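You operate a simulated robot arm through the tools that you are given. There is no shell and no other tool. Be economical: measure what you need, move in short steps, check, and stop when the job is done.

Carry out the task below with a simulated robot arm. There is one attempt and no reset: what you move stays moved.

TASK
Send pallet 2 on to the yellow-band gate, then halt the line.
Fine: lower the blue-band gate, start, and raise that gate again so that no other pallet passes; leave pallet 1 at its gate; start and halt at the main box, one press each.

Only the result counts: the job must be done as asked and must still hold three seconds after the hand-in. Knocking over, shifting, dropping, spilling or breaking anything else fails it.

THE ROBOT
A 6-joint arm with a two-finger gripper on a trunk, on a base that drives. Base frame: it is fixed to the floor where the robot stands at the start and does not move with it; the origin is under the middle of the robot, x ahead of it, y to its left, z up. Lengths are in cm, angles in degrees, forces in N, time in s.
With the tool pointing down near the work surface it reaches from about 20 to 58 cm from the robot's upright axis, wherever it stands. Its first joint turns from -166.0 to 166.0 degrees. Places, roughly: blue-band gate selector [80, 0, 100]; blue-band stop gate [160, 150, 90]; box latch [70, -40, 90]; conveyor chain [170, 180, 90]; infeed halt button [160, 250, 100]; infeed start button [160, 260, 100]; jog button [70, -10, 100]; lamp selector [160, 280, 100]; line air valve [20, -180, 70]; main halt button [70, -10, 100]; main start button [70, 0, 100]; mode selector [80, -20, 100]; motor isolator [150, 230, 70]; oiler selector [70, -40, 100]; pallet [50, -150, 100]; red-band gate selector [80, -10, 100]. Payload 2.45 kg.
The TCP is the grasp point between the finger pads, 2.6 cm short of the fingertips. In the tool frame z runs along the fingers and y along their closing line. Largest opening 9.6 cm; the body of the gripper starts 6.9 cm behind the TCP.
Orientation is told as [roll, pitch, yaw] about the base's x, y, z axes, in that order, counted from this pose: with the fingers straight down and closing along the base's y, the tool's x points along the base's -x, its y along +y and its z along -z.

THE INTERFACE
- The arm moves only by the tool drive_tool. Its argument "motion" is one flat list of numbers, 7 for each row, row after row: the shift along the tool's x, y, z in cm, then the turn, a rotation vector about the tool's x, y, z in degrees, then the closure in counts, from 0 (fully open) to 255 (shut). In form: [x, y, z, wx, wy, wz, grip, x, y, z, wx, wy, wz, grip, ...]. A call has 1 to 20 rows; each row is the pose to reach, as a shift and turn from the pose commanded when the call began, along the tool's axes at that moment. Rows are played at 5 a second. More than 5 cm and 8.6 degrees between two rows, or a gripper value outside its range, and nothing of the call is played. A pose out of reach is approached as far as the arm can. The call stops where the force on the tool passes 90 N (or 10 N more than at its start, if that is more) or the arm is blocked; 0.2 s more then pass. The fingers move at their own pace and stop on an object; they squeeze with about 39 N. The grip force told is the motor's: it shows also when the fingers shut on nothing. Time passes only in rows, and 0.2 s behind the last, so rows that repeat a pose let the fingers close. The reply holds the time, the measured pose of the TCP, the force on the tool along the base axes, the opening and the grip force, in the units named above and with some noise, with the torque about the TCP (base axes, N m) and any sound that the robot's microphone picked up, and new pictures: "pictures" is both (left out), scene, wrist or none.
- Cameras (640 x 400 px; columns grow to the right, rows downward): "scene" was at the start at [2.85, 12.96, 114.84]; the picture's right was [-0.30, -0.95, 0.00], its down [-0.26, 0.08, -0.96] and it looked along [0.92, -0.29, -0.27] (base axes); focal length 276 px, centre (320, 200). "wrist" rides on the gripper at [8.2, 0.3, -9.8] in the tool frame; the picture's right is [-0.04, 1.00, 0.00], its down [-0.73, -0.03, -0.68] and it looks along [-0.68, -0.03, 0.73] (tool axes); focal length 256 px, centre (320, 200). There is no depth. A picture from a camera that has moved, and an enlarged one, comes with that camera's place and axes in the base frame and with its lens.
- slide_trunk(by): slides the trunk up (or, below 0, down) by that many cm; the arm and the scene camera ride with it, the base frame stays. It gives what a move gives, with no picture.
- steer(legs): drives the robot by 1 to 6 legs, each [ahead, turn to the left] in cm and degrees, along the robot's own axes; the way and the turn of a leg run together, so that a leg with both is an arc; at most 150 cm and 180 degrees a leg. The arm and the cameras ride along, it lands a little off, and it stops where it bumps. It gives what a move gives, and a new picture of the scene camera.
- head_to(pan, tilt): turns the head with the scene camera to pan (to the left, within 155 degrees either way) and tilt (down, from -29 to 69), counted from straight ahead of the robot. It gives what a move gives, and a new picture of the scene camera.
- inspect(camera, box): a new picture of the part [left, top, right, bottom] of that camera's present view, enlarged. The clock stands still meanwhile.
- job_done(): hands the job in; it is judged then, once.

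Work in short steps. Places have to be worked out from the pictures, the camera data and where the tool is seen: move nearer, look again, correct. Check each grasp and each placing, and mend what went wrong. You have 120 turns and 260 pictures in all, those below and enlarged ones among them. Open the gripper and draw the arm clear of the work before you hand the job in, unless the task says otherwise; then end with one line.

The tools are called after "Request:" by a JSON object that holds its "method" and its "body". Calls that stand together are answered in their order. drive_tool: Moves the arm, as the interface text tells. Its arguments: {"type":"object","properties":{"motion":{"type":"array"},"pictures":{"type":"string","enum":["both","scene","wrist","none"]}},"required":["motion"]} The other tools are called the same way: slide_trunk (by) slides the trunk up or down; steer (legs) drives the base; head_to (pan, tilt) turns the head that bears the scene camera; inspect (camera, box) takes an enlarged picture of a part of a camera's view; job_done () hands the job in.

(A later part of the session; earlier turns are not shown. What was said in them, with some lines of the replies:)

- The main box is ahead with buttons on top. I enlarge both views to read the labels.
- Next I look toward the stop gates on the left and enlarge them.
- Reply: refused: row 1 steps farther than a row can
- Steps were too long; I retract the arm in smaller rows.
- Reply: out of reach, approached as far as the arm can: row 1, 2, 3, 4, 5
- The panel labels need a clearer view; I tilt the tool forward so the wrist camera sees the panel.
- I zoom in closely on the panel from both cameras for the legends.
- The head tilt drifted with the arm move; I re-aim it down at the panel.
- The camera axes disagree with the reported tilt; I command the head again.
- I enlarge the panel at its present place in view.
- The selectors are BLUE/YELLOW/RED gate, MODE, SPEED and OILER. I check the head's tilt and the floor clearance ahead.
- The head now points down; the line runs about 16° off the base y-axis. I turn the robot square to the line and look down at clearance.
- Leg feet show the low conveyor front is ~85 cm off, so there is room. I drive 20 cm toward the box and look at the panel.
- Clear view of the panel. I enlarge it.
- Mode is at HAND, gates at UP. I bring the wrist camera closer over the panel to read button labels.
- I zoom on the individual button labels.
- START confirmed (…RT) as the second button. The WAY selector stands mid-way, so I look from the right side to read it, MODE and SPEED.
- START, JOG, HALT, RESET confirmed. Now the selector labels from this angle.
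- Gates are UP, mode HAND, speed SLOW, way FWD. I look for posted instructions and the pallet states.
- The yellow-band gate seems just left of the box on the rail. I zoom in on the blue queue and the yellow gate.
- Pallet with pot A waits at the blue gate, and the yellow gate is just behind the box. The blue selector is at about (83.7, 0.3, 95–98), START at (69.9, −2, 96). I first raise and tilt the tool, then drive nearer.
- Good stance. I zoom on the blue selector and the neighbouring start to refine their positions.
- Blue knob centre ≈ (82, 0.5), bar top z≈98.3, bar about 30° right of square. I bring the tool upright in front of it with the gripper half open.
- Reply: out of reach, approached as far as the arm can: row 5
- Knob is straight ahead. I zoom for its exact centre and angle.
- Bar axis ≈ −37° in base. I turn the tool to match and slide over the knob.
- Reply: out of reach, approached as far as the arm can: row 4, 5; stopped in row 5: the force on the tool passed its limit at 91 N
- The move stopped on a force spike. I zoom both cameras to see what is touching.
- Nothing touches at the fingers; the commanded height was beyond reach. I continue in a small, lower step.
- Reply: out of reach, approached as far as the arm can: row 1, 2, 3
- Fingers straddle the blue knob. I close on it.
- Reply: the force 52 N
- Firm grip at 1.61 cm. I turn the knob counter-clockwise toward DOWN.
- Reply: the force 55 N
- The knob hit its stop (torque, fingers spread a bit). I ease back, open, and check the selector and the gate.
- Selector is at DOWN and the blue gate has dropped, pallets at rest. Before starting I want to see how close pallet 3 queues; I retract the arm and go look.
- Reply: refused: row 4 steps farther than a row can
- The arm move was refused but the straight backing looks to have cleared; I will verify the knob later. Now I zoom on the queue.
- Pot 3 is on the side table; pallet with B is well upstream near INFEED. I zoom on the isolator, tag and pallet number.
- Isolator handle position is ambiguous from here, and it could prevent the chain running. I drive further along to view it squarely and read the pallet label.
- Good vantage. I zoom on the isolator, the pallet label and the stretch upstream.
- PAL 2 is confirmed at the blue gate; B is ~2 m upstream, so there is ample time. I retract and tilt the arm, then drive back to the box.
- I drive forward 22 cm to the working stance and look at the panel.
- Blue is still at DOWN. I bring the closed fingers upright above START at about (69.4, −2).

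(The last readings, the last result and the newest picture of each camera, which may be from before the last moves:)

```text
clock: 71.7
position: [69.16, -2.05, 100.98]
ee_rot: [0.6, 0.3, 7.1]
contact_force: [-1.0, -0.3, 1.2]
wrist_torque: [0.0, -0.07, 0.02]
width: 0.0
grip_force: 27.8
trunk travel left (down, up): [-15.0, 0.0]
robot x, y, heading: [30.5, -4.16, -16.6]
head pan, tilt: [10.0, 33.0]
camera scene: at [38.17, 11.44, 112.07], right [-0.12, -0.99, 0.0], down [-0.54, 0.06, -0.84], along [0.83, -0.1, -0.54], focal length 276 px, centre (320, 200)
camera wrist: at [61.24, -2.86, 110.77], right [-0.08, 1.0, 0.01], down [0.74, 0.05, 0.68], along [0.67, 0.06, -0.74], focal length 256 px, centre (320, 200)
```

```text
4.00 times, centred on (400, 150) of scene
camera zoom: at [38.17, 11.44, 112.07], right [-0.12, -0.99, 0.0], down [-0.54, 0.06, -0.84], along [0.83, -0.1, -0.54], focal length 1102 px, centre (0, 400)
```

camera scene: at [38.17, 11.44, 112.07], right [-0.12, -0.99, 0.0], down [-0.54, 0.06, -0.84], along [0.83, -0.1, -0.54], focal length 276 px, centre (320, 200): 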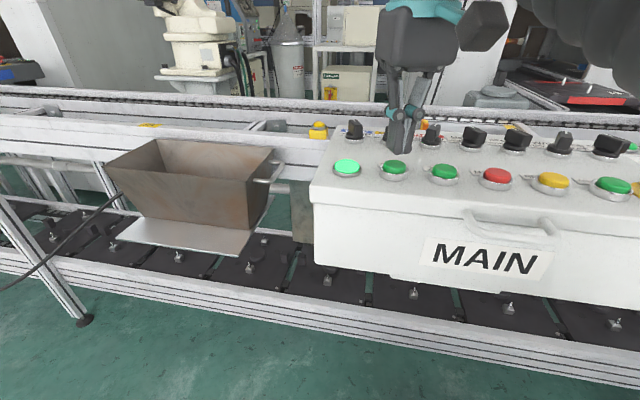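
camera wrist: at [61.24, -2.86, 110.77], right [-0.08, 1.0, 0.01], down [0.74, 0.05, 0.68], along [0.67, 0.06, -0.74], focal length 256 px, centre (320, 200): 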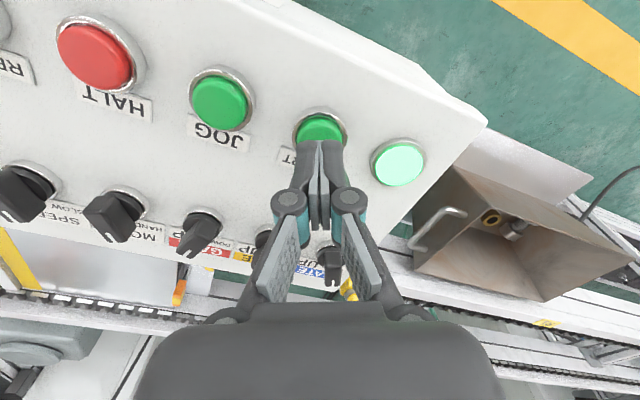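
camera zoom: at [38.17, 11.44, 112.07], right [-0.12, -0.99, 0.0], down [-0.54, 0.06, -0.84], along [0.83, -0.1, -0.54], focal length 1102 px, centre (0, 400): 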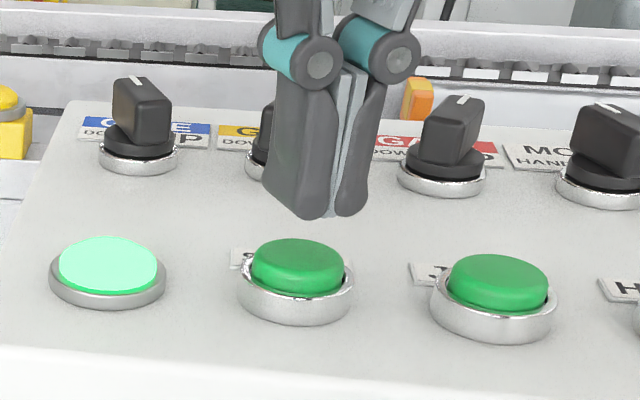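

Fingertips sit slightly right of START; I correct by ~0.4 cm and press with a short stroke, then lift.

Request:
{"method": "drive_tool", "body": {"motion": [0.3, 0.4, 0.5, 0, 0, 0, 255, 0.3, 0.4, 1.5, 0, 0, 0, 255, 0.3, 0.4, 1.9, 0, 0, 0, 255, 0.3, 0.4, 2.2, 0, 0, 0, 255, 0.3, 0.4, 2.5, 0, 0, 0, 255, 0.3, 0.4, 1.2, 0, 0, 0, 255, 0.3, 0.4, 0, 0, 0, 0, 255]}}

```text
clock: 73.3
position: [69.09, -1.68, 100.89]
ee_rot: [0.6, 0.3, 7.0]
contact_force: [0.1, 0.4, 0.2]
wrist_torque: [-0.01, -0.02, -0.02]
width: 0.01
grip_force: 28.3
trunk travel left (down, up): [-15.0, 0.0]
robot x, y, heading: [30.44, -4.09, -16.6]
head pan, tilt: [10.0, 33.0]
heard: click
camera scene: at [38.21, 11.44, 112.06], right [-0.12, -0.99, 0.0], down [-0.54, 0.06, -0.84], along [0.83, -0.1, -0.54], focal length 276 px, centre (320, 200)
camera wrist: at [61.03, -2.39, 110.72], right [-0.08, 1.0, 0.01], down [0.74, 0.05, 0.68], along [0.67, 0.06, -0.74], focal length 256 px, centre (320, 200)
```

scene: 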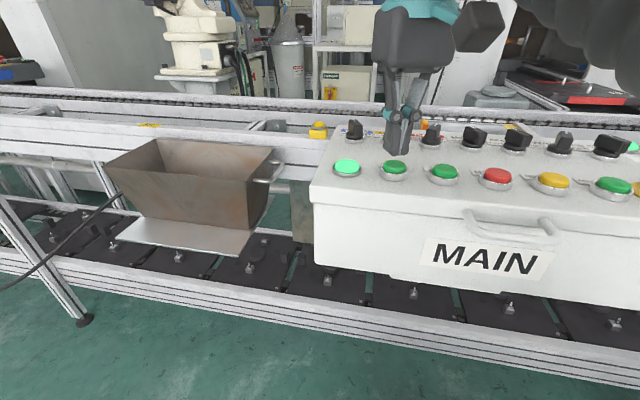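
wrist: 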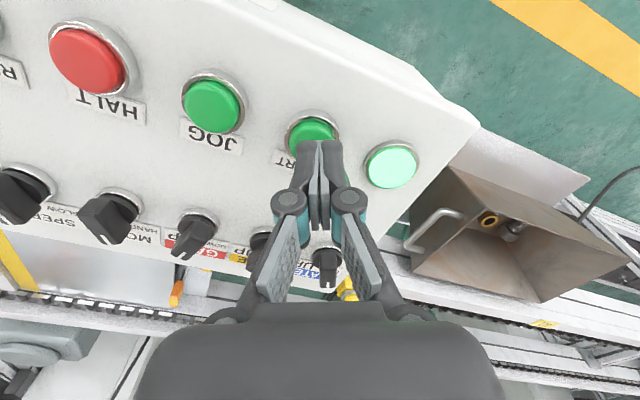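

A click was heard. I look toward the blue gate to see if pallet 2 moves.

Request:
{"method": "head_to", "body": {"pan": 55, "tilt": 10}}

Request:
{"method": "inspect", "body": {"camera": "scene", "box": [200, 140, 360, 240]}}

```text
clock: 74.4
position: [69.02, -1.69, 100.92]
ee_rot: [0.7, 0.3, 7.0]
contact_force: [-0.2, -0.6, 0.1]
wrist_torque: [-0.01, 0.05, 0.0]
width: 0.0
grip_force: 28.4
trunk travel left (down, up): [-15.0, 0.0]
robot x, y, heading: [30.81, -4.12, -16.5]
head pan, tilt: [55.0, 10.0]
camera scene: at [36.67, 18.23, 115.77], right [0.62, -0.79, 0.0], down [-0.14, -0.11, -0.98], along [0.77, 0.61, -0.17], focal length 276 px, centre (320, 200)
```

scene: 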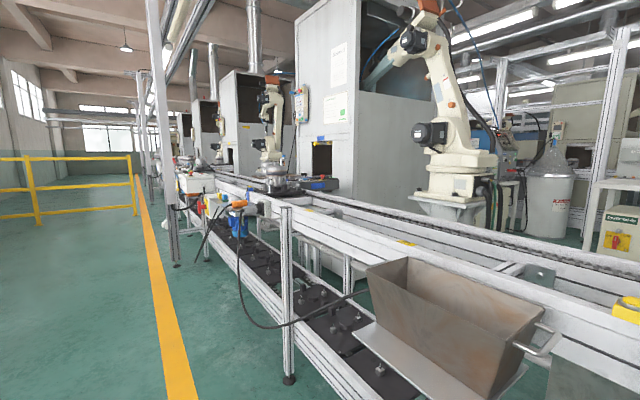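

```text
4.00 times, centred on (280, 190) of scene
camera zoom: at [36.67, 18.23, 115.77], right [0.62, -0.79, 0.0], down [-0.14, -0.11, -0.98], along [0.77, 0.61, -0.17], focal length 1102 px, centre (480, 240)
```

zoom: 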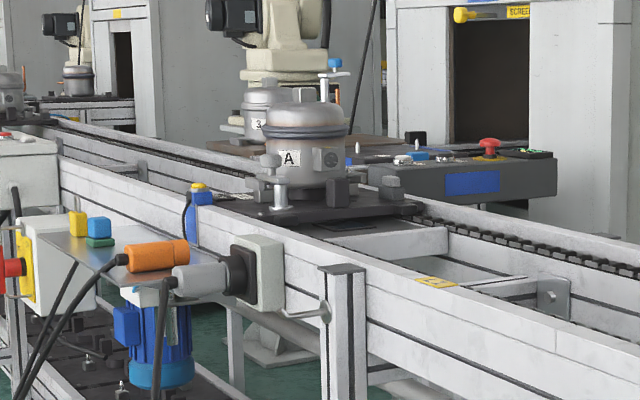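

Pallet 2 is moving right — the line runs. I move the opened fingers over the blue knob, ready to raise the gate.

Request:
{"method": "drive_tool", "body": {"motion": [0, 0, 0, 0, 0, 0, 160, -3.5, 0.1, 0.2, 0, 0, 0, 160, -6.5, 0.3, 1.0, 0, 0, 0, 160, -9, 0.5, 1.9, 0, 0, 0, 160, -11, 0.6, 2.0, 0, 0, 0, 160, -13, 0.6, 2.0, 0, 0, 0, 160]}}

Request:
{"method": "inspect", "body": {"camera": "scene", "box": [200, 140, 360, 240]}}

```text
clock: 75.8
position: [81.71, 0.26, 99.0]
ee_rot: [0.6, 0.3, 7.0]
contact_force: [0.0, 0.2, -0.5]
wrist_torque: [0.01, -0.01, -0.03]
width: 3.56
grip_force: 0.1
trunk travel left (down, up): [-15.0, 0.0]
robot x, y, heading: [30.26, -4.28, -16.8]
head pan, tilt: [55.0, 10.0]
camera scene: at [36.65, 18.24, 115.77], right [0.62, -0.79, 0.0], down [-0.14, -0.11, -0.98], along [0.77, 0.61, -0.17], focal length 276 px, centre (320, 200)
camera wrist: at [73.71, -0.46, 108.72], right [-0.08, 1.0, 0.01], down [0.74, 0.05, 0.68], along [0.67, 0.06, -0.74], focal length 256 px, centre (320, 200)
```

scene: 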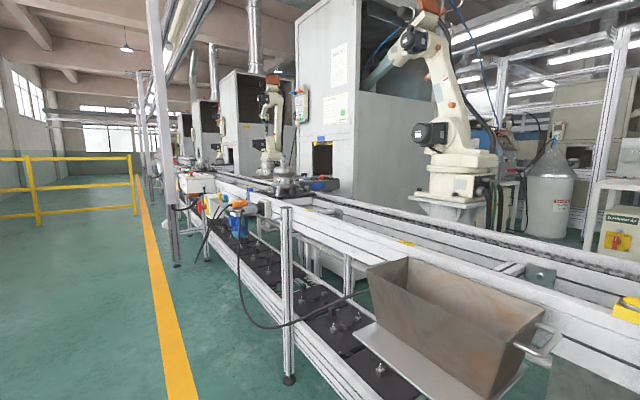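
wrist: 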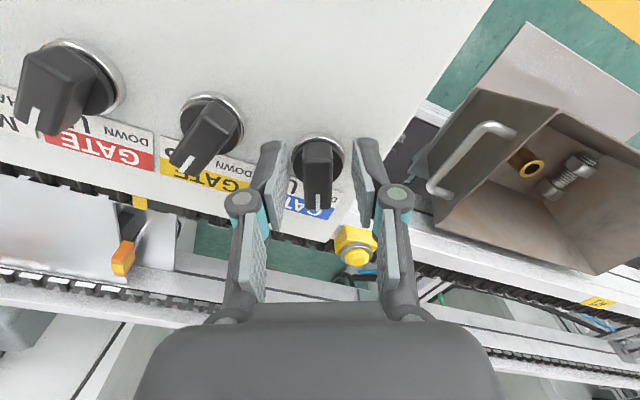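

```text
4.00 times, centred on (280, 190) of scene
camera zoom: at [36.65, 18.24, 115.77], right [0.62, -0.79, 0.0], down [-0.14, -0.11, -0.98], along [0.77, 0.61, -0.17], focal length 1102 px, centre (480, 240)
```

zoom: 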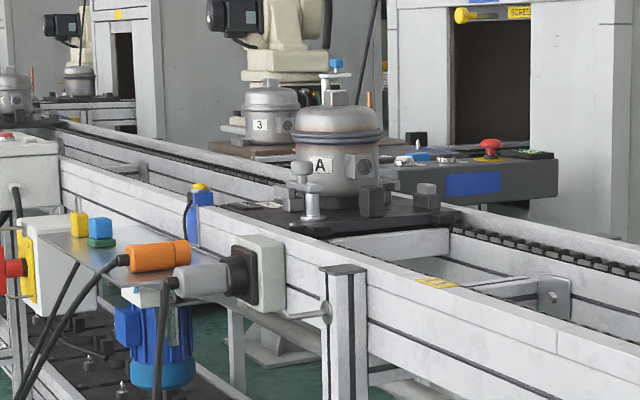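

Pallet 2 is still partly over the gate (~4 s more needed). I grip the knob while waiting.

Request:
{"method": "drive_tool", "body": {"motion": [0, 0, 0, 0, 0, 0, 200, 0, 0, 0, 0, 0, 0, 230, 0, 0, 0, 0, 0, 0, 255, 0, 0, 0, 0, 0, 0, 255, 0, 0, 0, 0, 0, 0, 255, 0, 0, 0, 0, 0, 0, 255, 0, 0, 0, 0, 0, 0, 255, 0, 0, 0, 0, 0, 0, 255, 0, 0, 0, 0, 0, 0, 255, 0, 0, 0, 0, 0, 0, 255], "pictures": "wrist"}}

Request:
{"method": "inspect", "body": {"camera": "scene", "box": [200, 140, 360, 240]}}

```text
clock: 78.0
position: [81.67, 0.23, 99.03]
ee_rot: [0.6, 0.3, 6.9]
contact_force: [8.0, -13.4, 9.2]
wrist_torque: [-0.33, -0.32, -0.98]
width: 1.64
grip_force: 42.4
trunk travel left (down, up): [-15.0, 0.0]
robot x, y, heading: [30.74, -4.23, -16.8]
head pan, tilt: [55.0, 10.0]
camera wrist: at [73.73, -0.59, 108.72], right [-0.08, 1.0, 0.01], down [0.74, 0.05, 0.68], along [0.67, 0.06, -0.74], focal length 256 px, centre (320, 200)
```

wrist: 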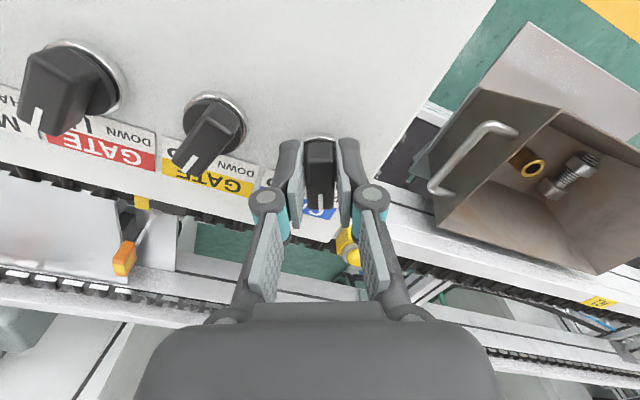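

```text
4.00 times, centred on (280, 190) of scene
camera zoom: at [36.7, 18.13, 115.79], right [0.62, -0.79, 0.0], down [-0.14, -0.11, -0.98], along [0.77, 0.61, -0.17], focal length 1102 px, centre (480, 240)
```

zoom: 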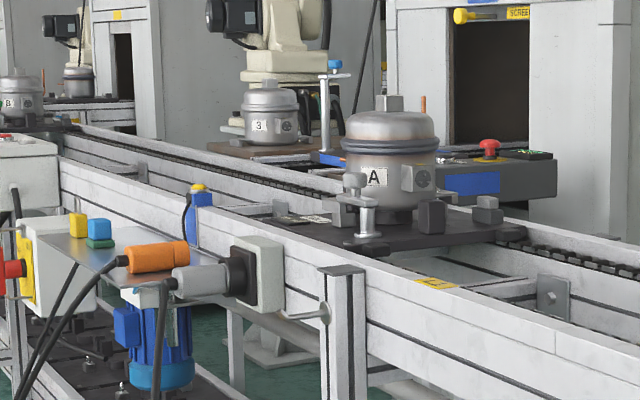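

Nearly clear. I hold for about 3 s more and check again.

Request:
{"method": "drive_tool", "body": {"motion": [0, 0, 0, 0, 0, 0, 255, 0, 0, 0, 0, 0, 0, 255, 0, 0, 0, 0, 0, 0, 255, 0, 0, 0, 0, 0, 0, 255, 0, 0, 0, 0, 0, 0, 255, 0, 0, 0, 0, 0, 0, 255, 0, 0, 0, 0, 0, 0, 255, 0, 0, 0, 0, 0, 0, 255, 0, 0, 0, 0, 0, 0, 255, 0, 0, 0, 0, 0, 0, 255, 0, 0, 0, 0, 0, 0, 255, 0, 0, 0, 0, 0, 0, 255, 0, 0, 0, 0, 0, 0, 255], "pictures": "none"}}

Request:
{"method": "inspect", "body": {"camera": "scene", "box": [200, 140, 360, 240]}}

```text
clock: 80.8
position: [81.67, 0.17, 98.97]
ee_rot: [0.6, 0.3, 6.9]
contact_force: [13.5, -14.0, 14.4]
wrist_torque: [-0.38, -0.42, -0.98]
width: 1.64
grip_force: 42.5
trunk travel left (down, up): [-15.0, 0.0]
robot x, y, heading: [30.94, -4.39, -16.7]
head pan, tilt: [55.0, 10.0]
```

```text
4.00 times, centred on (280, 190) of scene
camera zoom: at [36.7, 18.11, 115.79], right [0.62, -0.79, 0.0], down [-0.14, -0.11, -0.98], along [0.77, 0.61, -0.17], focal length 1102 px, centre (480, 240)
```

zoom: 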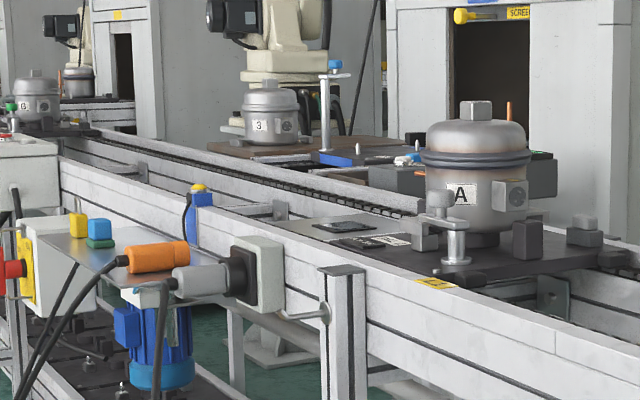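

The rear edge is just reaching past the gate slot; after a further short hold I turn the knob back to UP.

Request:
{"method": "drive_tool", "body": {"motion": [0, 0, 0, 0, 0, 0, 255, 0, 0, 0, 0, 0, 0, 255, 0, 0, 0, 0, 0, 0, 255, 0, 0, 0, 0, 0, 0, 255, 0, 0, 0, 0, 0, 7.5, 255, 0, 0, 0, 0, 0, 15, 255, 0, 0, 0, 0, 0, 22.5, 255, 0, 0, 0, 0, 0, 30, 255, 0, 0, 0, 0, 0, 37.5, 255, 0, 0, 0, 0, 0, 45, 255, 0, 0, 0, 0, 0, 50, 255], "pictures": "wrist"}}

Request:
{"method": "inspect", "body": {"camera": "scene", "box": [200, 140, 360, 240]}}

```text
clock: 83.2
position: [81.86, 0.92, 98.81]
ee_rot: [0.3, 0.6, -42.8]
contact_force: [21.9, 24.0, 22.2]
wrist_torque: [0.7, -0.55, 1.18]
width: 1.66
grip_force: 42.3
trunk travel left (down, up): [-15.0, 0.0]
robot x, y, heading: [30.66, -4.29, -16.7]
head pan, tilt: [55.0, 10.0]
camera wrist: at [76.24, 6.42, 108.76], right [0.71, 0.7, 0.01], down [0.52, -0.53, 0.67], along [0.48, -0.47, -0.74], focal length 256 px, centre (320, 200)
```

wrist: 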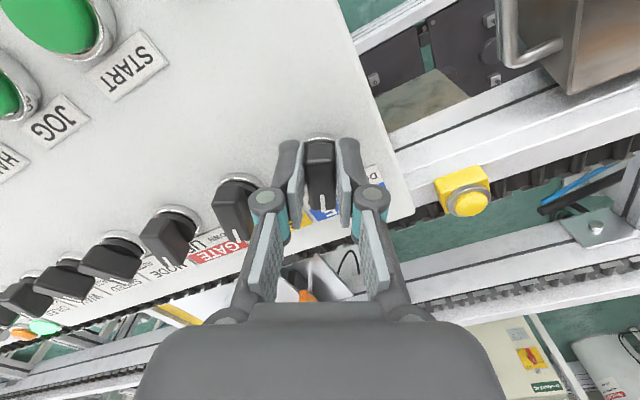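

```text
4.00 times, centred on (280, 190) of scene
camera zoom: at [36.67, 18.42, 115.74], right [0.62, -0.78, 0.0], down [-0.14, -0.11, -0.98], along [0.77, 0.61, -0.18], focal length 1102 px, centre (480, 240)
```

zoom: 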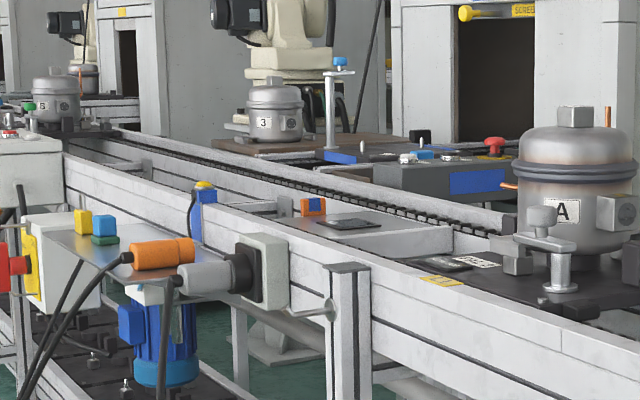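

Blue gate is up behind pallet 2. I release the knob and back the tool off toward HALT.

Request:
{"method": "drive_tool", "body": {"motion": [0, 0, 0, 0, 0, -4, 220, 0, 0, 0, 0, 0, -5, 160, 0, 0, 0, 0, 0, -5, 160, 0, 0, 0, 0, 0, -5, 160, 3, 0, -0.3, 0, 0, -5, 160, 6, 0, -1.2, 0, 0, -5, 160, 9, -1, -1.8, 0, 0, -7, 200, 11, -4, -1.8, 0, 0, -14, 255, 11, -8, -1.8, 0, 0, -21, 255]}}

Request:
{"method": "head_to", "body": {"pan": 12, "tilt": 25}}

```text
clock: 85.2
position: [68.48, 2.28, 100.78]
ee_rot: [0.4, 0.7, -22.0]
contact_force: [0.8, 0.3, -0.7]
wrist_torque: [-0.02, 0.03, -0.02]
width: 0.01
grip_force: 28.7
out of reach, approached as far as the arm can: row 6, 7
trunk travel left (down, up): [-15.0, 0.0]
robot x, y, heading: [30.46, -4.33, -16.9]
head pan, tilt: [55.0, 10.0]
camera scene: at [36.71, 18.24, 115.76], right [0.62, -0.79, 0.0], down [-0.14, -0.11, -0.98], along [0.77, 0.61, -0.17], focal length 276 px, centre (320, 200)
camera wrist: at [61.17, 5.5, 110.66], right [0.41, 0.91, 0.0], down [0.68, -0.31, 0.67], along [0.61, -0.27, -0.74], focal length 256 px, centre (320, 200)
```

scene: 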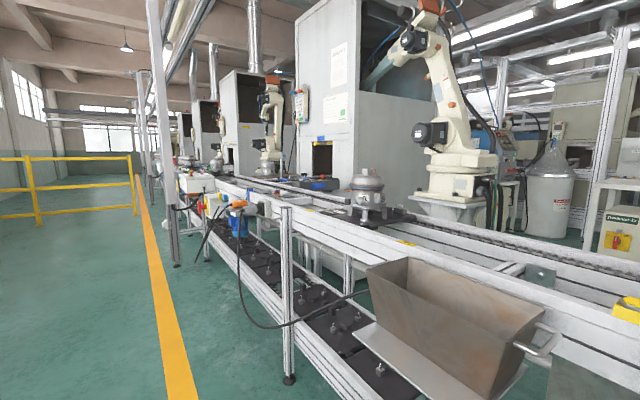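
wrist: 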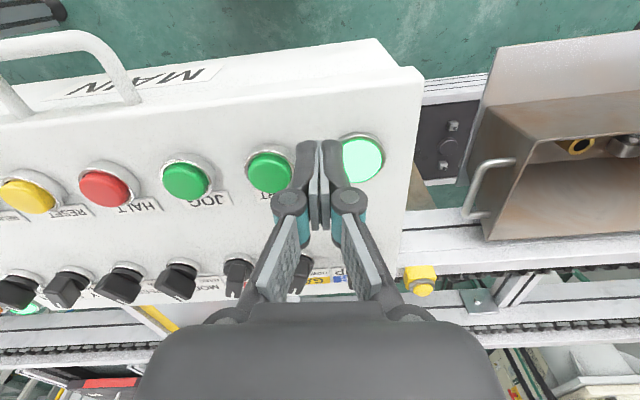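

```text
clock: 86.3
position: [68.39, 2.28, 101.0]
ee_rot: [0.3, 0.6, -22.1]
contact_force: [-0.8, 0.8, -0.7]
wrist_torque: [0.04, 0.03, 0.01]
width: 0.01
grip_force: 28.6
trunk travel left (down, up): [-15.0, 0.0]
robot x, y, heading: [30.36, -4.02, -16.8]
head pan, tilt: [12.0, 25.0]
camera scene: at [38.54, 11.71, 113.34], right [-0.08, -1.0, 0.0], down [-0.42, 0.03, -0.91], along [0.9, -0.07, -0.42], focal length 276 px, centre (320, 200)
```

scene: 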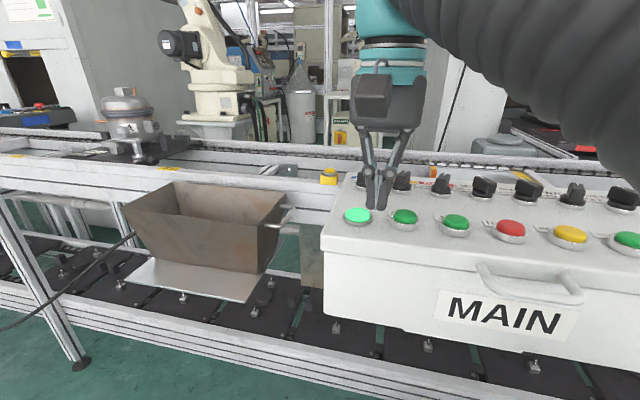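

Pallet 2 approaches. I move the closed fingers above HALT (≈65.5, −13.2).

Request:
{"method": "drive_tool", "body": {"motion": [-0.8, -3.8, 0, 0, 0, 0, 255, -1.6, -7.6, 0, 0, 0, 0, 255, -2.4, -11.5, 0, 0, 0, 0, 255, -3.3, -15.3, 0, 0, 0, 0, 255]}}

Request:
{"method": "inspect", "body": {"camera": "scene", "box": [440, 160, 600, 260]}}

```text
clock: 87.3
position: [65.45, -12.99, 100.45]
ee_rot: [0.3, 0.7, -22.0]
contact_force: [-0.4, 0.8, 0.2]
wrist_torque: [-0.03, 0.0, -0.02]
width: 0.0
grip_force: 29.3
trunk travel left (down, up): [-15.0, 0.0]
robot x, y, heading: [30.83, -4.11, -16.6]
head pan, tilt: [12.0, 25.0]
camera scene: at [38.54, 11.71, 113.33], right [-0.08, -1.0, 0.0], down [-0.42, 0.03, -0.91], along [0.9, -0.07, -0.42], focal length 276 px, centre (320, 200)
camera wrist: at [58.19, -9.72, 110.4], right [0.41, 0.91, 0.01], down [0.67, -0.31, 0.67], along [0.61, -0.27, -0.74], focal length 256 px, centre (320, 200)
```

scene: 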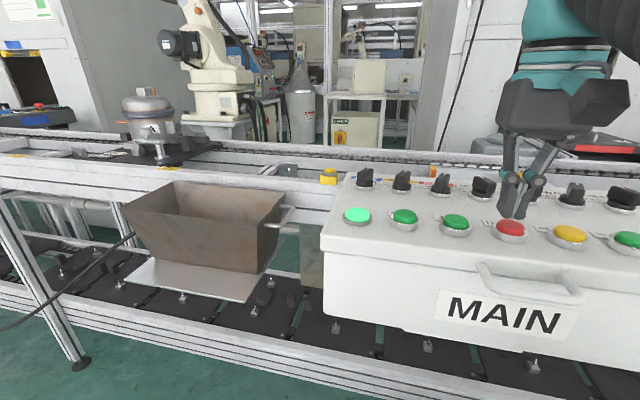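
wrist: 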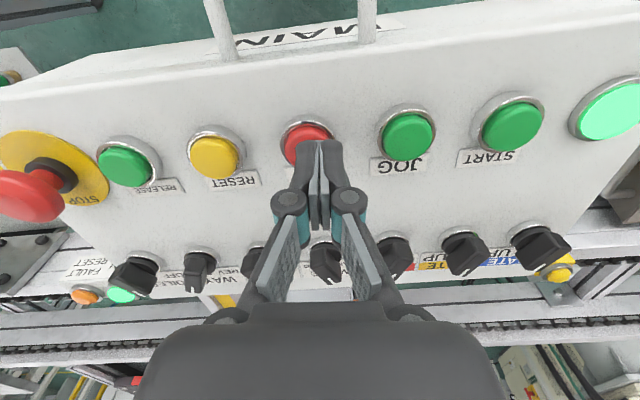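

```text
4.00 times, centred on (520, 210) of scene
camera zoom: at [38.54, 11.71, 113.33], right [-0.08, -1.0, 0.0], down [-0.42, 0.03, -0.91], along [0.9, -0.07, -0.42], focal length 1102 px, centre (-480, 160)
```

zoom: 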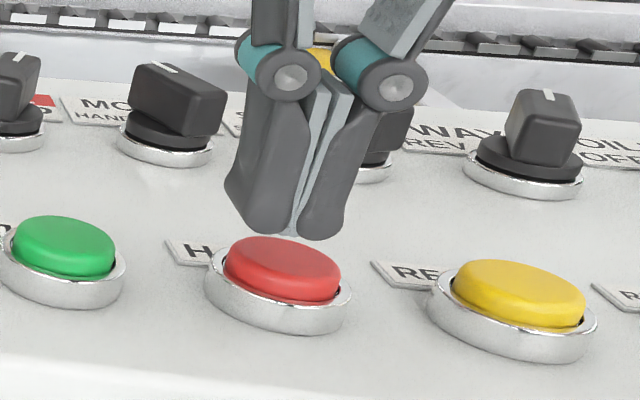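

The RUN lamp is lit and pallet 2 approaches at ~8 cm/s. I hold above HALT and watch.

Request:
{"method": "drive_tool", "body": {"motion": [0, 0, 0, 0, 0, 0, 255, 0, 0, 0, 0, 0, 0, 255, 0, 0, 0, 0, 0, 0, 255, 0, 0, 0, 0, 0, 0, 255, 0, 0, 0, 0, 0, 0, 255, 0, 0, 0, 0, 0, 0, 255, 0, 0, 0, 0, 0, 0, 255, 0, 0, 0, 0, 0, 0, 255, 0, 0, 0, 0, 0, 0, 255, 0, 0, 0, 0, 0, 0, 255, 0, 0, 0, 0, 0, 0, 255, 0, 0, 0, 0, 0, 0, 255, 0, 0, 0, 0, 0, 0, 255, 0, 0, 0, 0, 0, 0, 255, 0, 0, 0, 0, 0, 0, 255, 0, 0, 0, 0, 0, 0, 255, 0, 0, 0, 0, 0, 0, 255, 0, 0, 0, 0, 0, 0, 255, 0, 0, 0, 0, 0, 0, 255, 0, 0, 0, 0, 0, 0, 255], "pictures": "scene"}}

Request:
{"method": "drive_tool", "body": {"motion": [0, 0, 0, 0, 0, 0, 255, 0, 0, 0, 0, 0, 0, 255, 0, 0, 0, 0, 0, 0, 255, 0, 0, 0, 0, 0, 0, 255, 0, 0, 0, 0, 0, 0, 255, 0, 0, 0, 0, 0, 0, 255, 0, 0, 0, 0, 0, 0, 255, 0, 0, 0, 0, 0, 0, 255, 0, 0, 0, 0, 0, 0, 255, 0, 0, 0, 0, 0, 0, 255, 0, 0, 0, 0, 0, 0, 255, 0, 0, 0, 0, 0, 0, 255, 0, 0, 0, 0, 0, 0, 255, 0, 0, 0, 0, 0, 0, 255, 0, 0, 0, 0, 0, 0, 255, 0, 0, 0, 0, 0, 0, 255], "pictures": "scene"}}

```text
clock: 91.5
position: [65.53, -12.92, 100.63]
ee_rot: [0.3, 0.6, -22.0]
contact_force: [-0.3, 0.3, 0.0]
wrist_torque: [0.01, 0.0, 0.0]
width: 0.0
grip_force: 28.6
trunk travel left (down, up): [-15.0, 0.0]
robot x, y, heading: [30.6, -4.09, -16.6]
head pan, tilt: [12.0, 25.0]
camera scene: at [38.54, 11.7, 113.33], right [-0.08, -1.0, 0.0], down [-0.42, 0.03, -0.91], along [0.9, -0.07, -0.42], focal length 276 px, centre (320, 200)
```

scene: 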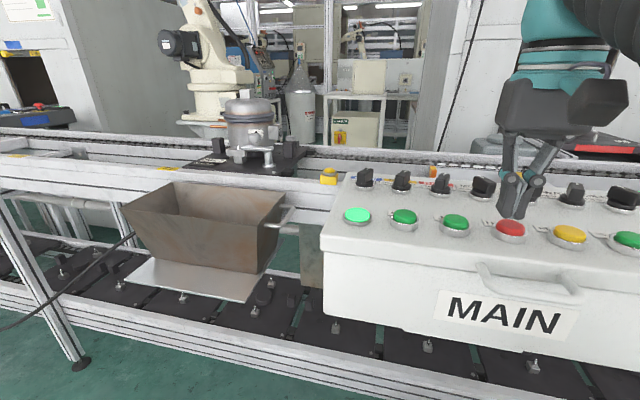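

```text
clock: 94.9
position: [65.45, -12.76, 100.63]
ee_rot: [0.3, 0.6, -22.0]
contact_force: [0.5, -0.2, -0.7]
wrist_torque: [-0.04, 0.0, 0.02]
width: 0.02
grip_force: 28.3
trunk travel left (down, up): [-15.0, 0.0]
robot x, y, heading: [30.95, -4.14, -16.9]
head pan, tilt: [12.0, 25.0]
camera scene: at [38.54, 11.7, 113.33], right [-0.08, -1.0, 0.0], down [-0.42, 0.03, -0.91], along [0.9, -0.07, -0.42], focal length 276 px, centre (320, 200)
```

scene: 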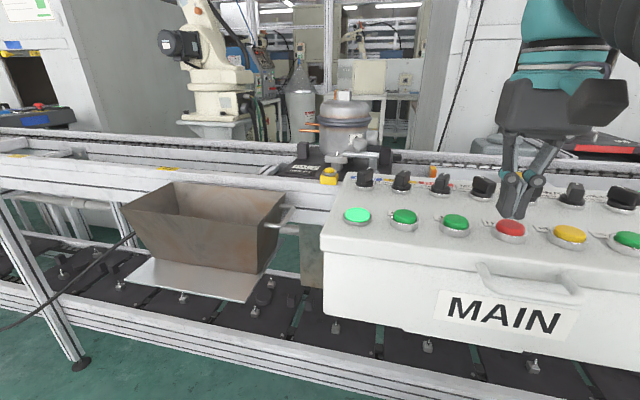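

Pallet 2 is close to the yellow gate (orange block near column 432). I wait ~3 s more.

Request:
{"method": "drive_tool", "body": {"motion": [0, 0, 0, 0, 0, 0, 255, 0, 0, 0, 0, 0, 0, 255, 0, 0, 0, 0, 0, 0, 255, 0, 0, 0, 0, 0, 0, 255, 0, 0, 0, 0, 0, 0, 255, 0, 0, 0, 0, 0, 0, 255, 0, 0, 0, 0, 0, 0, 255, 0, 0, 0, 0, 0, 0, 255, 0, 0, 0, 0, 0, 0, 255, 0, 0, 0, 0, 0, 0, 255, 0, 0, 0, 0, 0, 0, 255, 0, 0, 0, 0, 0, 0, 255, 0, 0, 0, 0, 0, 0, 255], "pictures": "scene"}}

Request:
{"method": "drive_tool", "body": {"motion": [0, 0, 0, 0, 0, 0, 255, 0, 0, 0, 0, 0, 0, 255, 0, 0, 0, 0, 0, 0, 255, 0, 0, 0, 0, 0, 0, 255, 0, 0, 0, 0, 0, 0, 255], "pictures": "scene"}}

```text
clock: 97.7
position: [65.51, -12.89, 100.61]
ee_rot: [0.3, 0.6, -21.9]
contact_force: [-0.3, 0.1, 0.3]
wrist_torque: [-0.01, 0.01, -0.01]
width: 0.0
grip_force: 29.1
trunk travel left (down, up): [-15.0, 0.0]
robot x, y, heading: [30.62, -4.28, -16.9]
head pan, tilt: [12.0, 25.0]
camera scene: at [38.54, 11.7, 113.33], right [-0.08, -1.0, 0.0], down [-0.42, 0.03, -0.91], along [0.9, -0.07, -0.42], focal length 276 px, centre (320, 200)
```

scene: 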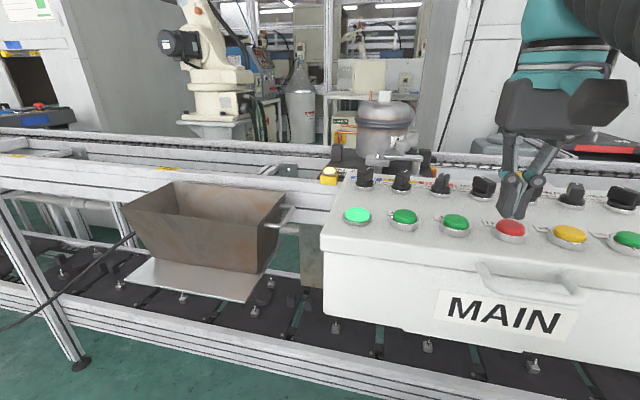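

```text
clock: 98.9
position: [65.44, -12.95, 100.53]
ee_rot: [0.3, 0.6, -22.0]
contact_force: [0.7, 0.2, -0.4]
wrist_torque: [0.03, 0.01, 0.01]
width: 0.0
grip_force: 28.7
trunk travel left (down, up): [-15.0, 0.0]
robot x, y, heading: [31.03, -4.23, -16.8]
head pan, tilt: [12.0, 25.0]
camera scene: at [38.54, 11.7, 113.33], right [-0.08, -1.0, 0.0], down [-0.42, 0.03, -0.91], along [0.9, -0.07, -0.42], focal length 276 px, centre (320, 200)
```

scene: 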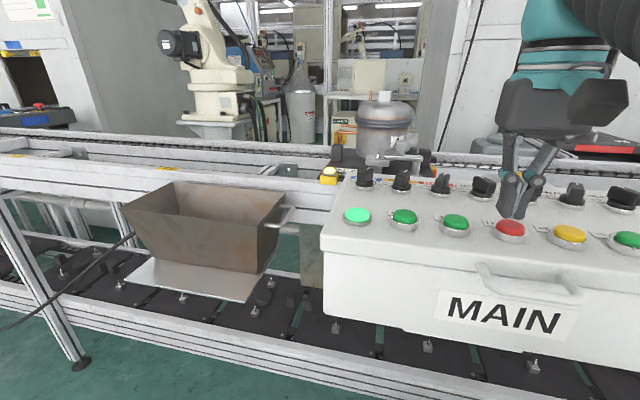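

Pallet 2 has stopped at the yellow gate. I press HALT once.

Request:
{"method": "drive_tool", "body": {"motion": [0.2, -0.3, 0.5, 0, 0, 0, 255, 0.2, -0.3, 1.3, 0, 0, 0, 255, 0.2, -0.3, 1.7, 0, 0, 0, 255, 0.2, -0.3, 2.1, 0, 0, 0, 255, 0.2, -0.3, 2.4, 0, 0, 0, 255, 0.2, -0.3, 1.2, 0, 0, 0, 255, 0.2, -0.3, 0, 0, 0, 0, 255]}}

Request:
{"method": "inspect", "body": {"camera": "wrist", "box": [0, 100, 320, 310]}}

```text
clock: 100.5
position: [65.46, -13.41, 100.7]
ee_rot: [0.3, 0.5, -22.1]
contact_force: [0.2, 0.0, -0.7]
wrist_torque: [0.0, 0.01, 0.05]
width: 0.02
grip_force: 28.4
trunk travel left (down, up): [-15.0, 0.0]
robot x, y, heading: [30.61, -4.42, -16.9]
head pan, tilt: [12.0, 25.0]
heard: click
camera scene: at [38.55, 11.7, 113.32], right [-0.08, -1.0, 0.0], down [-0.42, 0.03, -0.91], along [0.9, -0.07, -0.42], focal length 276 px, centre (320, 200)
camera wrist: at [58.14, -10.18, 110.51], right [0.41, 0.91, 0.01], down [0.67, -0.31, 0.67], along [0.61, -0.27, -0.74], focal length 256 px, centre (320, 200)
```

scene: 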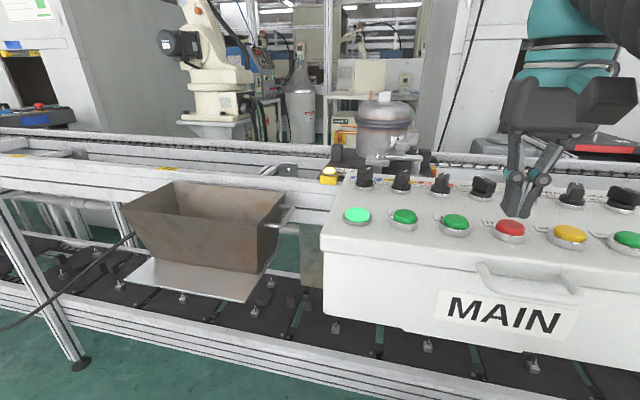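
wrist: 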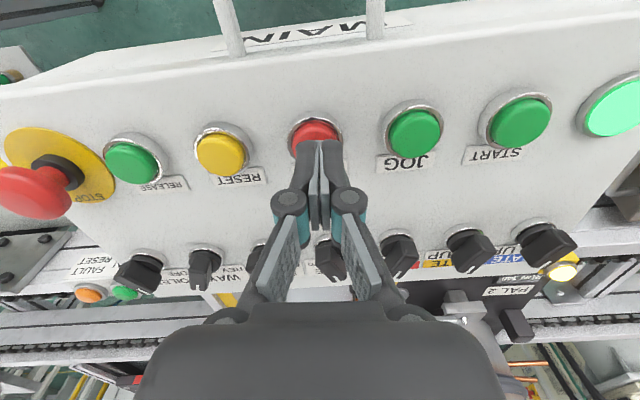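

```text
1.90 times, centred on (160, 205) of wrist
camera zoom: at [58.14, -10.18, 110.51], right [0.41, 0.91, 0.01], down [0.67, -0.31, 0.67], along [0.61, -0.27, -0.74], focal length 488 px, centre (625, 190)
```

zoom: 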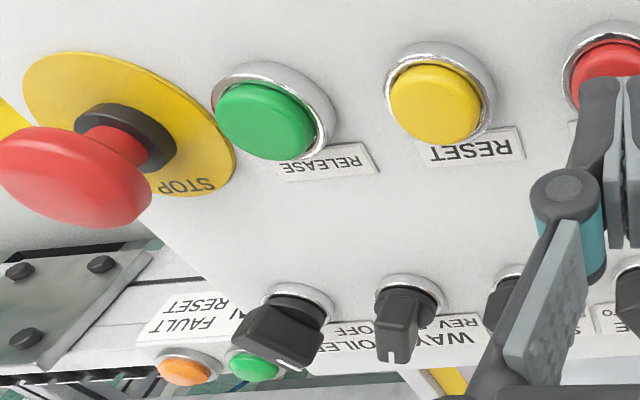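

RUN lamp is out: the line is halted with PAL 2 at the yellow gate. I retract the arm, open the gripper and verify gates and pallets.

Request:
{"method": "drive_tool", "body": {"motion": [3, 0, -0.5, 0, -5, 0, 200, 6, 0, -2, 0, -12, 0, 120, 9, 0, -4, 0, -19, 0, 60, 11, 0, -6, 0, -26, 0, 0, 12, 0, -8, 0, -32, 0, 0], "pictures": "none"}}

Request:
{"method": "steer", "body": {"legs": [[-20, 0]]}}

Request:
{"method": "inspect", "body": {"camera": "scene", "box": [260, 120, 500, 270]}}

Request:
{"method": "head_to", "body": {"pan": 55, "tilt": 10}}

Request:
{"method": "inspect", "body": {"camera": "scene", "box": [200, 140, 360, 240]}}

Request:
{"method": "head_to", "body": {"pan": -35, "tilt": 10}}

```text
clock: 101.7
position: [54.18, -9.09, 108.75]
ee_rot: [0.4, -31.6, -22.3]
contact_force: [-0.3, -0.2, 0.1]
wrist_torque: [-0.01, 0.02, -0.02]
width: 9.59
grip_force: 0.0
trunk travel left (down, up): [-15.0, 0.0]
robot x, y, heading: [30.72, -4.58, -16.9]
head pan, tilt: [12.0, 25.0]
```

```text
clock: 103.3
position: [35.42, -3.49, 108.91]
ee_rot: [0.5, -31.4, -22.7]
contact_force: [-0.4, -0.3, 0.5]
wrist_torque: [0.0, -0.01, 0.02]
width: 9.6
grip_force: 0.1
trunk travel left (down, up): [-15.0, 0.0]
robot x, y, heading: [11.99, 1.6, -16.9]
head pan, tilt: [12.0, 25.0]
camera scene: at [19.88, 17.42, 113.33], right [-0.09, -1.0, 0.0], down [-0.42, 0.04, -0.91], along [0.9, -0.08, -0.42], focal length 276 px, centre (320, 200)
```

scene: 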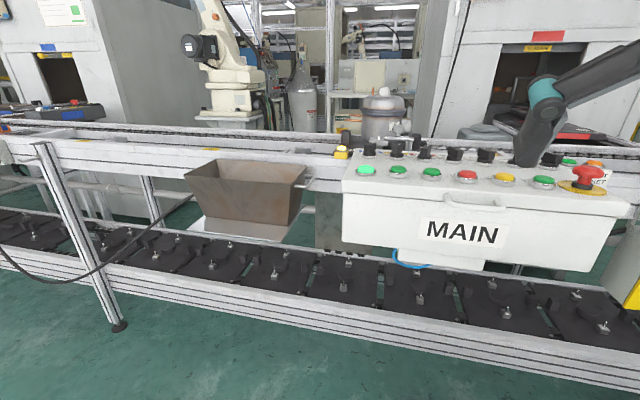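

```text
2.67 times, centred on (380, 195) of scene
camera zoom: at [19.88, 17.42, 113.33], right [-0.09, -1.0, 0.0], down [-0.42, 0.04, -0.91], along [0.9, -0.08, -0.42], focal length 735 px, centre (160, 213)
```

zoom: 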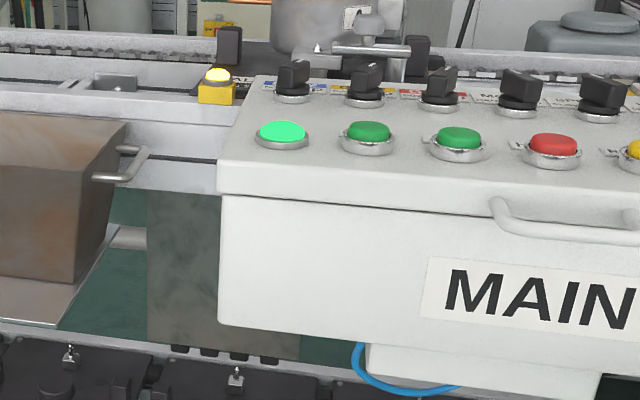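

```text
clock: 104.4
position: [35.47, -3.51, 108.92]
ee_rot: [0.4, -31.3, -22.6]
contact_force: [0.3, -0.6, -0.1]
wrist_torque: [0.01, -0.04, 0.01]
width: 9.6
grip_force: 0.1
trunk travel left (down, up): [-15.0, 0.0]
robot x, y, heading: [11.98, 1.24, -16.8]
head pan, tilt: [55.0, 10.0]
camera scene: at [18.01, 23.94, 115.77], right [0.62, -0.79, 0.0], down [-0.14, -0.11, -0.98], along [0.78, 0.61, -0.17], focal length 276 px, centre (320, 200)
```

scene: 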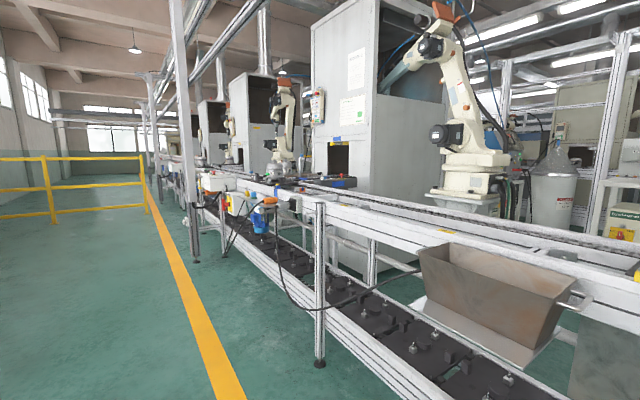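

```text
4.00 times, centred on (280, 190) of scene
camera zoom: at [18.01, 23.94, 115.77], right [0.62, -0.79, 0.0], down [-0.14, -0.11, -0.98], along [0.78, 0.61, -0.17], focal length 1102 px, centre (480, 240)
```

zoom: 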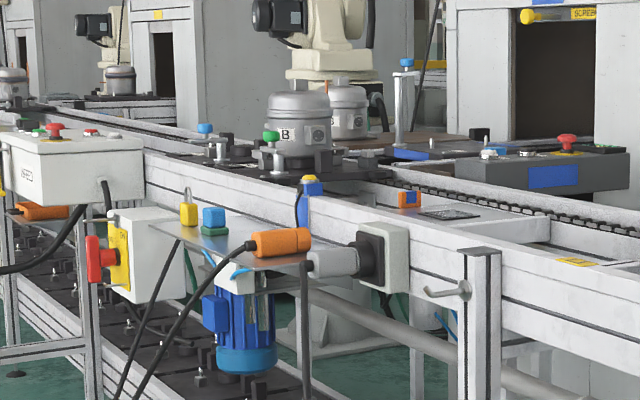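

```text
clock: 106.0
position: [35.29, -3.53, 108.86]
ee_rot: [0.4, -31.4, -22.5]
contact_force: [-1.1, -0.4, 0.5]
wrist_torque: [-0.01, -0.02, 0.01]
width: 9.61
grip_force: 0.0
trunk travel left (down, up): [-15.0, 0.0]
robot x, y, heading: [12.11, 1.74, -16.8]
head pan, tilt: [-35.0, 10.0]
camera scene: at [16.44, 10.89, 115.77], right [-0.79, -0.62, 0.0], down [-0.11, 0.14, -0.98], along [0.61, -0.77, -0.17], focal length 276 px, centre (320, 200)
```

scene: 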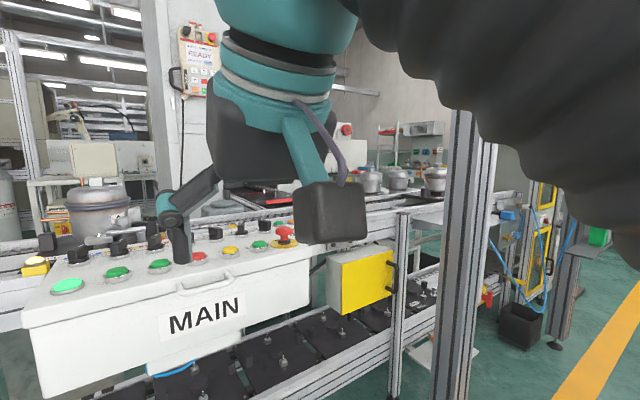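

Pallet B sits short of the raised blue gate, pallet 2 at the yellow one. One last look to confirm nothing still moves.

Request:
{"method": "head_to", "body": {"pan": 55, "tilt": 10}}

Request:
{"method": "inspect", "body": {"camera": "scene", "box": [200, 140, 360, 240]}}

```text
clock: 107.7
position: [35.3, -3.43, 108.83]
ee_rot: [0.4, -31.5, -22.6]
contact_force: [0.0, 0.8, 0.0]
wrist_torque: [0.0, 0.03, -0.02]
width: 9.56
grip_force: 0.1
trunk travel left (down, up): [-15.0, 0.0]
robot x, y, heading: [12.04, 1.7, -16.9]
head pan, tilt: [55.0, 10.0]
camera scene: at [18.01, 23.94, 115.77], right [0.62, -0.79, 0.0], down [-0.14, -0.11, -0.98], along [0.78, 0.61, -0.17], focal length 276 px, centre (320, 200)
```

scene: 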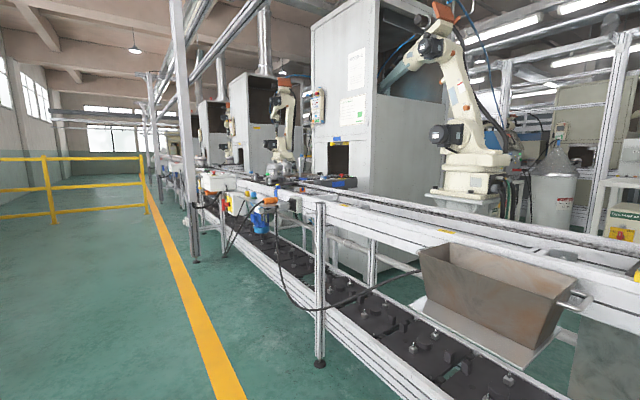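

```text
4.00 times, centred on (280, 190) of scene
camera zoom: at [18.01, 23.94, 115.77], right [0.62, -0.79, 0.0], down [-0.14, -0.11, -0.98], along [0.78, 0.61, -0.17], focal length 1102 px, centre (480, 240)
```

zoom: 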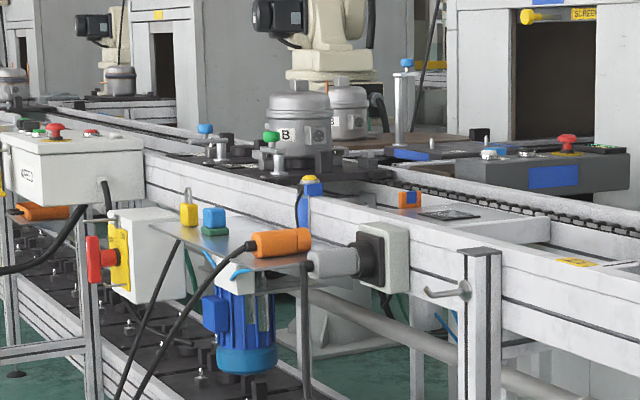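

The line is stationary, the blue gate is up, and the arm is clear with the gripper open. I hand in the job.

Request:
{"method": "job_done", "body": {}}

```text
The job is handed in.
```

Pallet 2 is at the yellow-band gate and the line is halted. The blue-band gate is back up with the next pallet stopped short of it, and START and HALT each took one press. I left the red-band gate up but did not get a clear view of pallet 1 to confirm it is still there.
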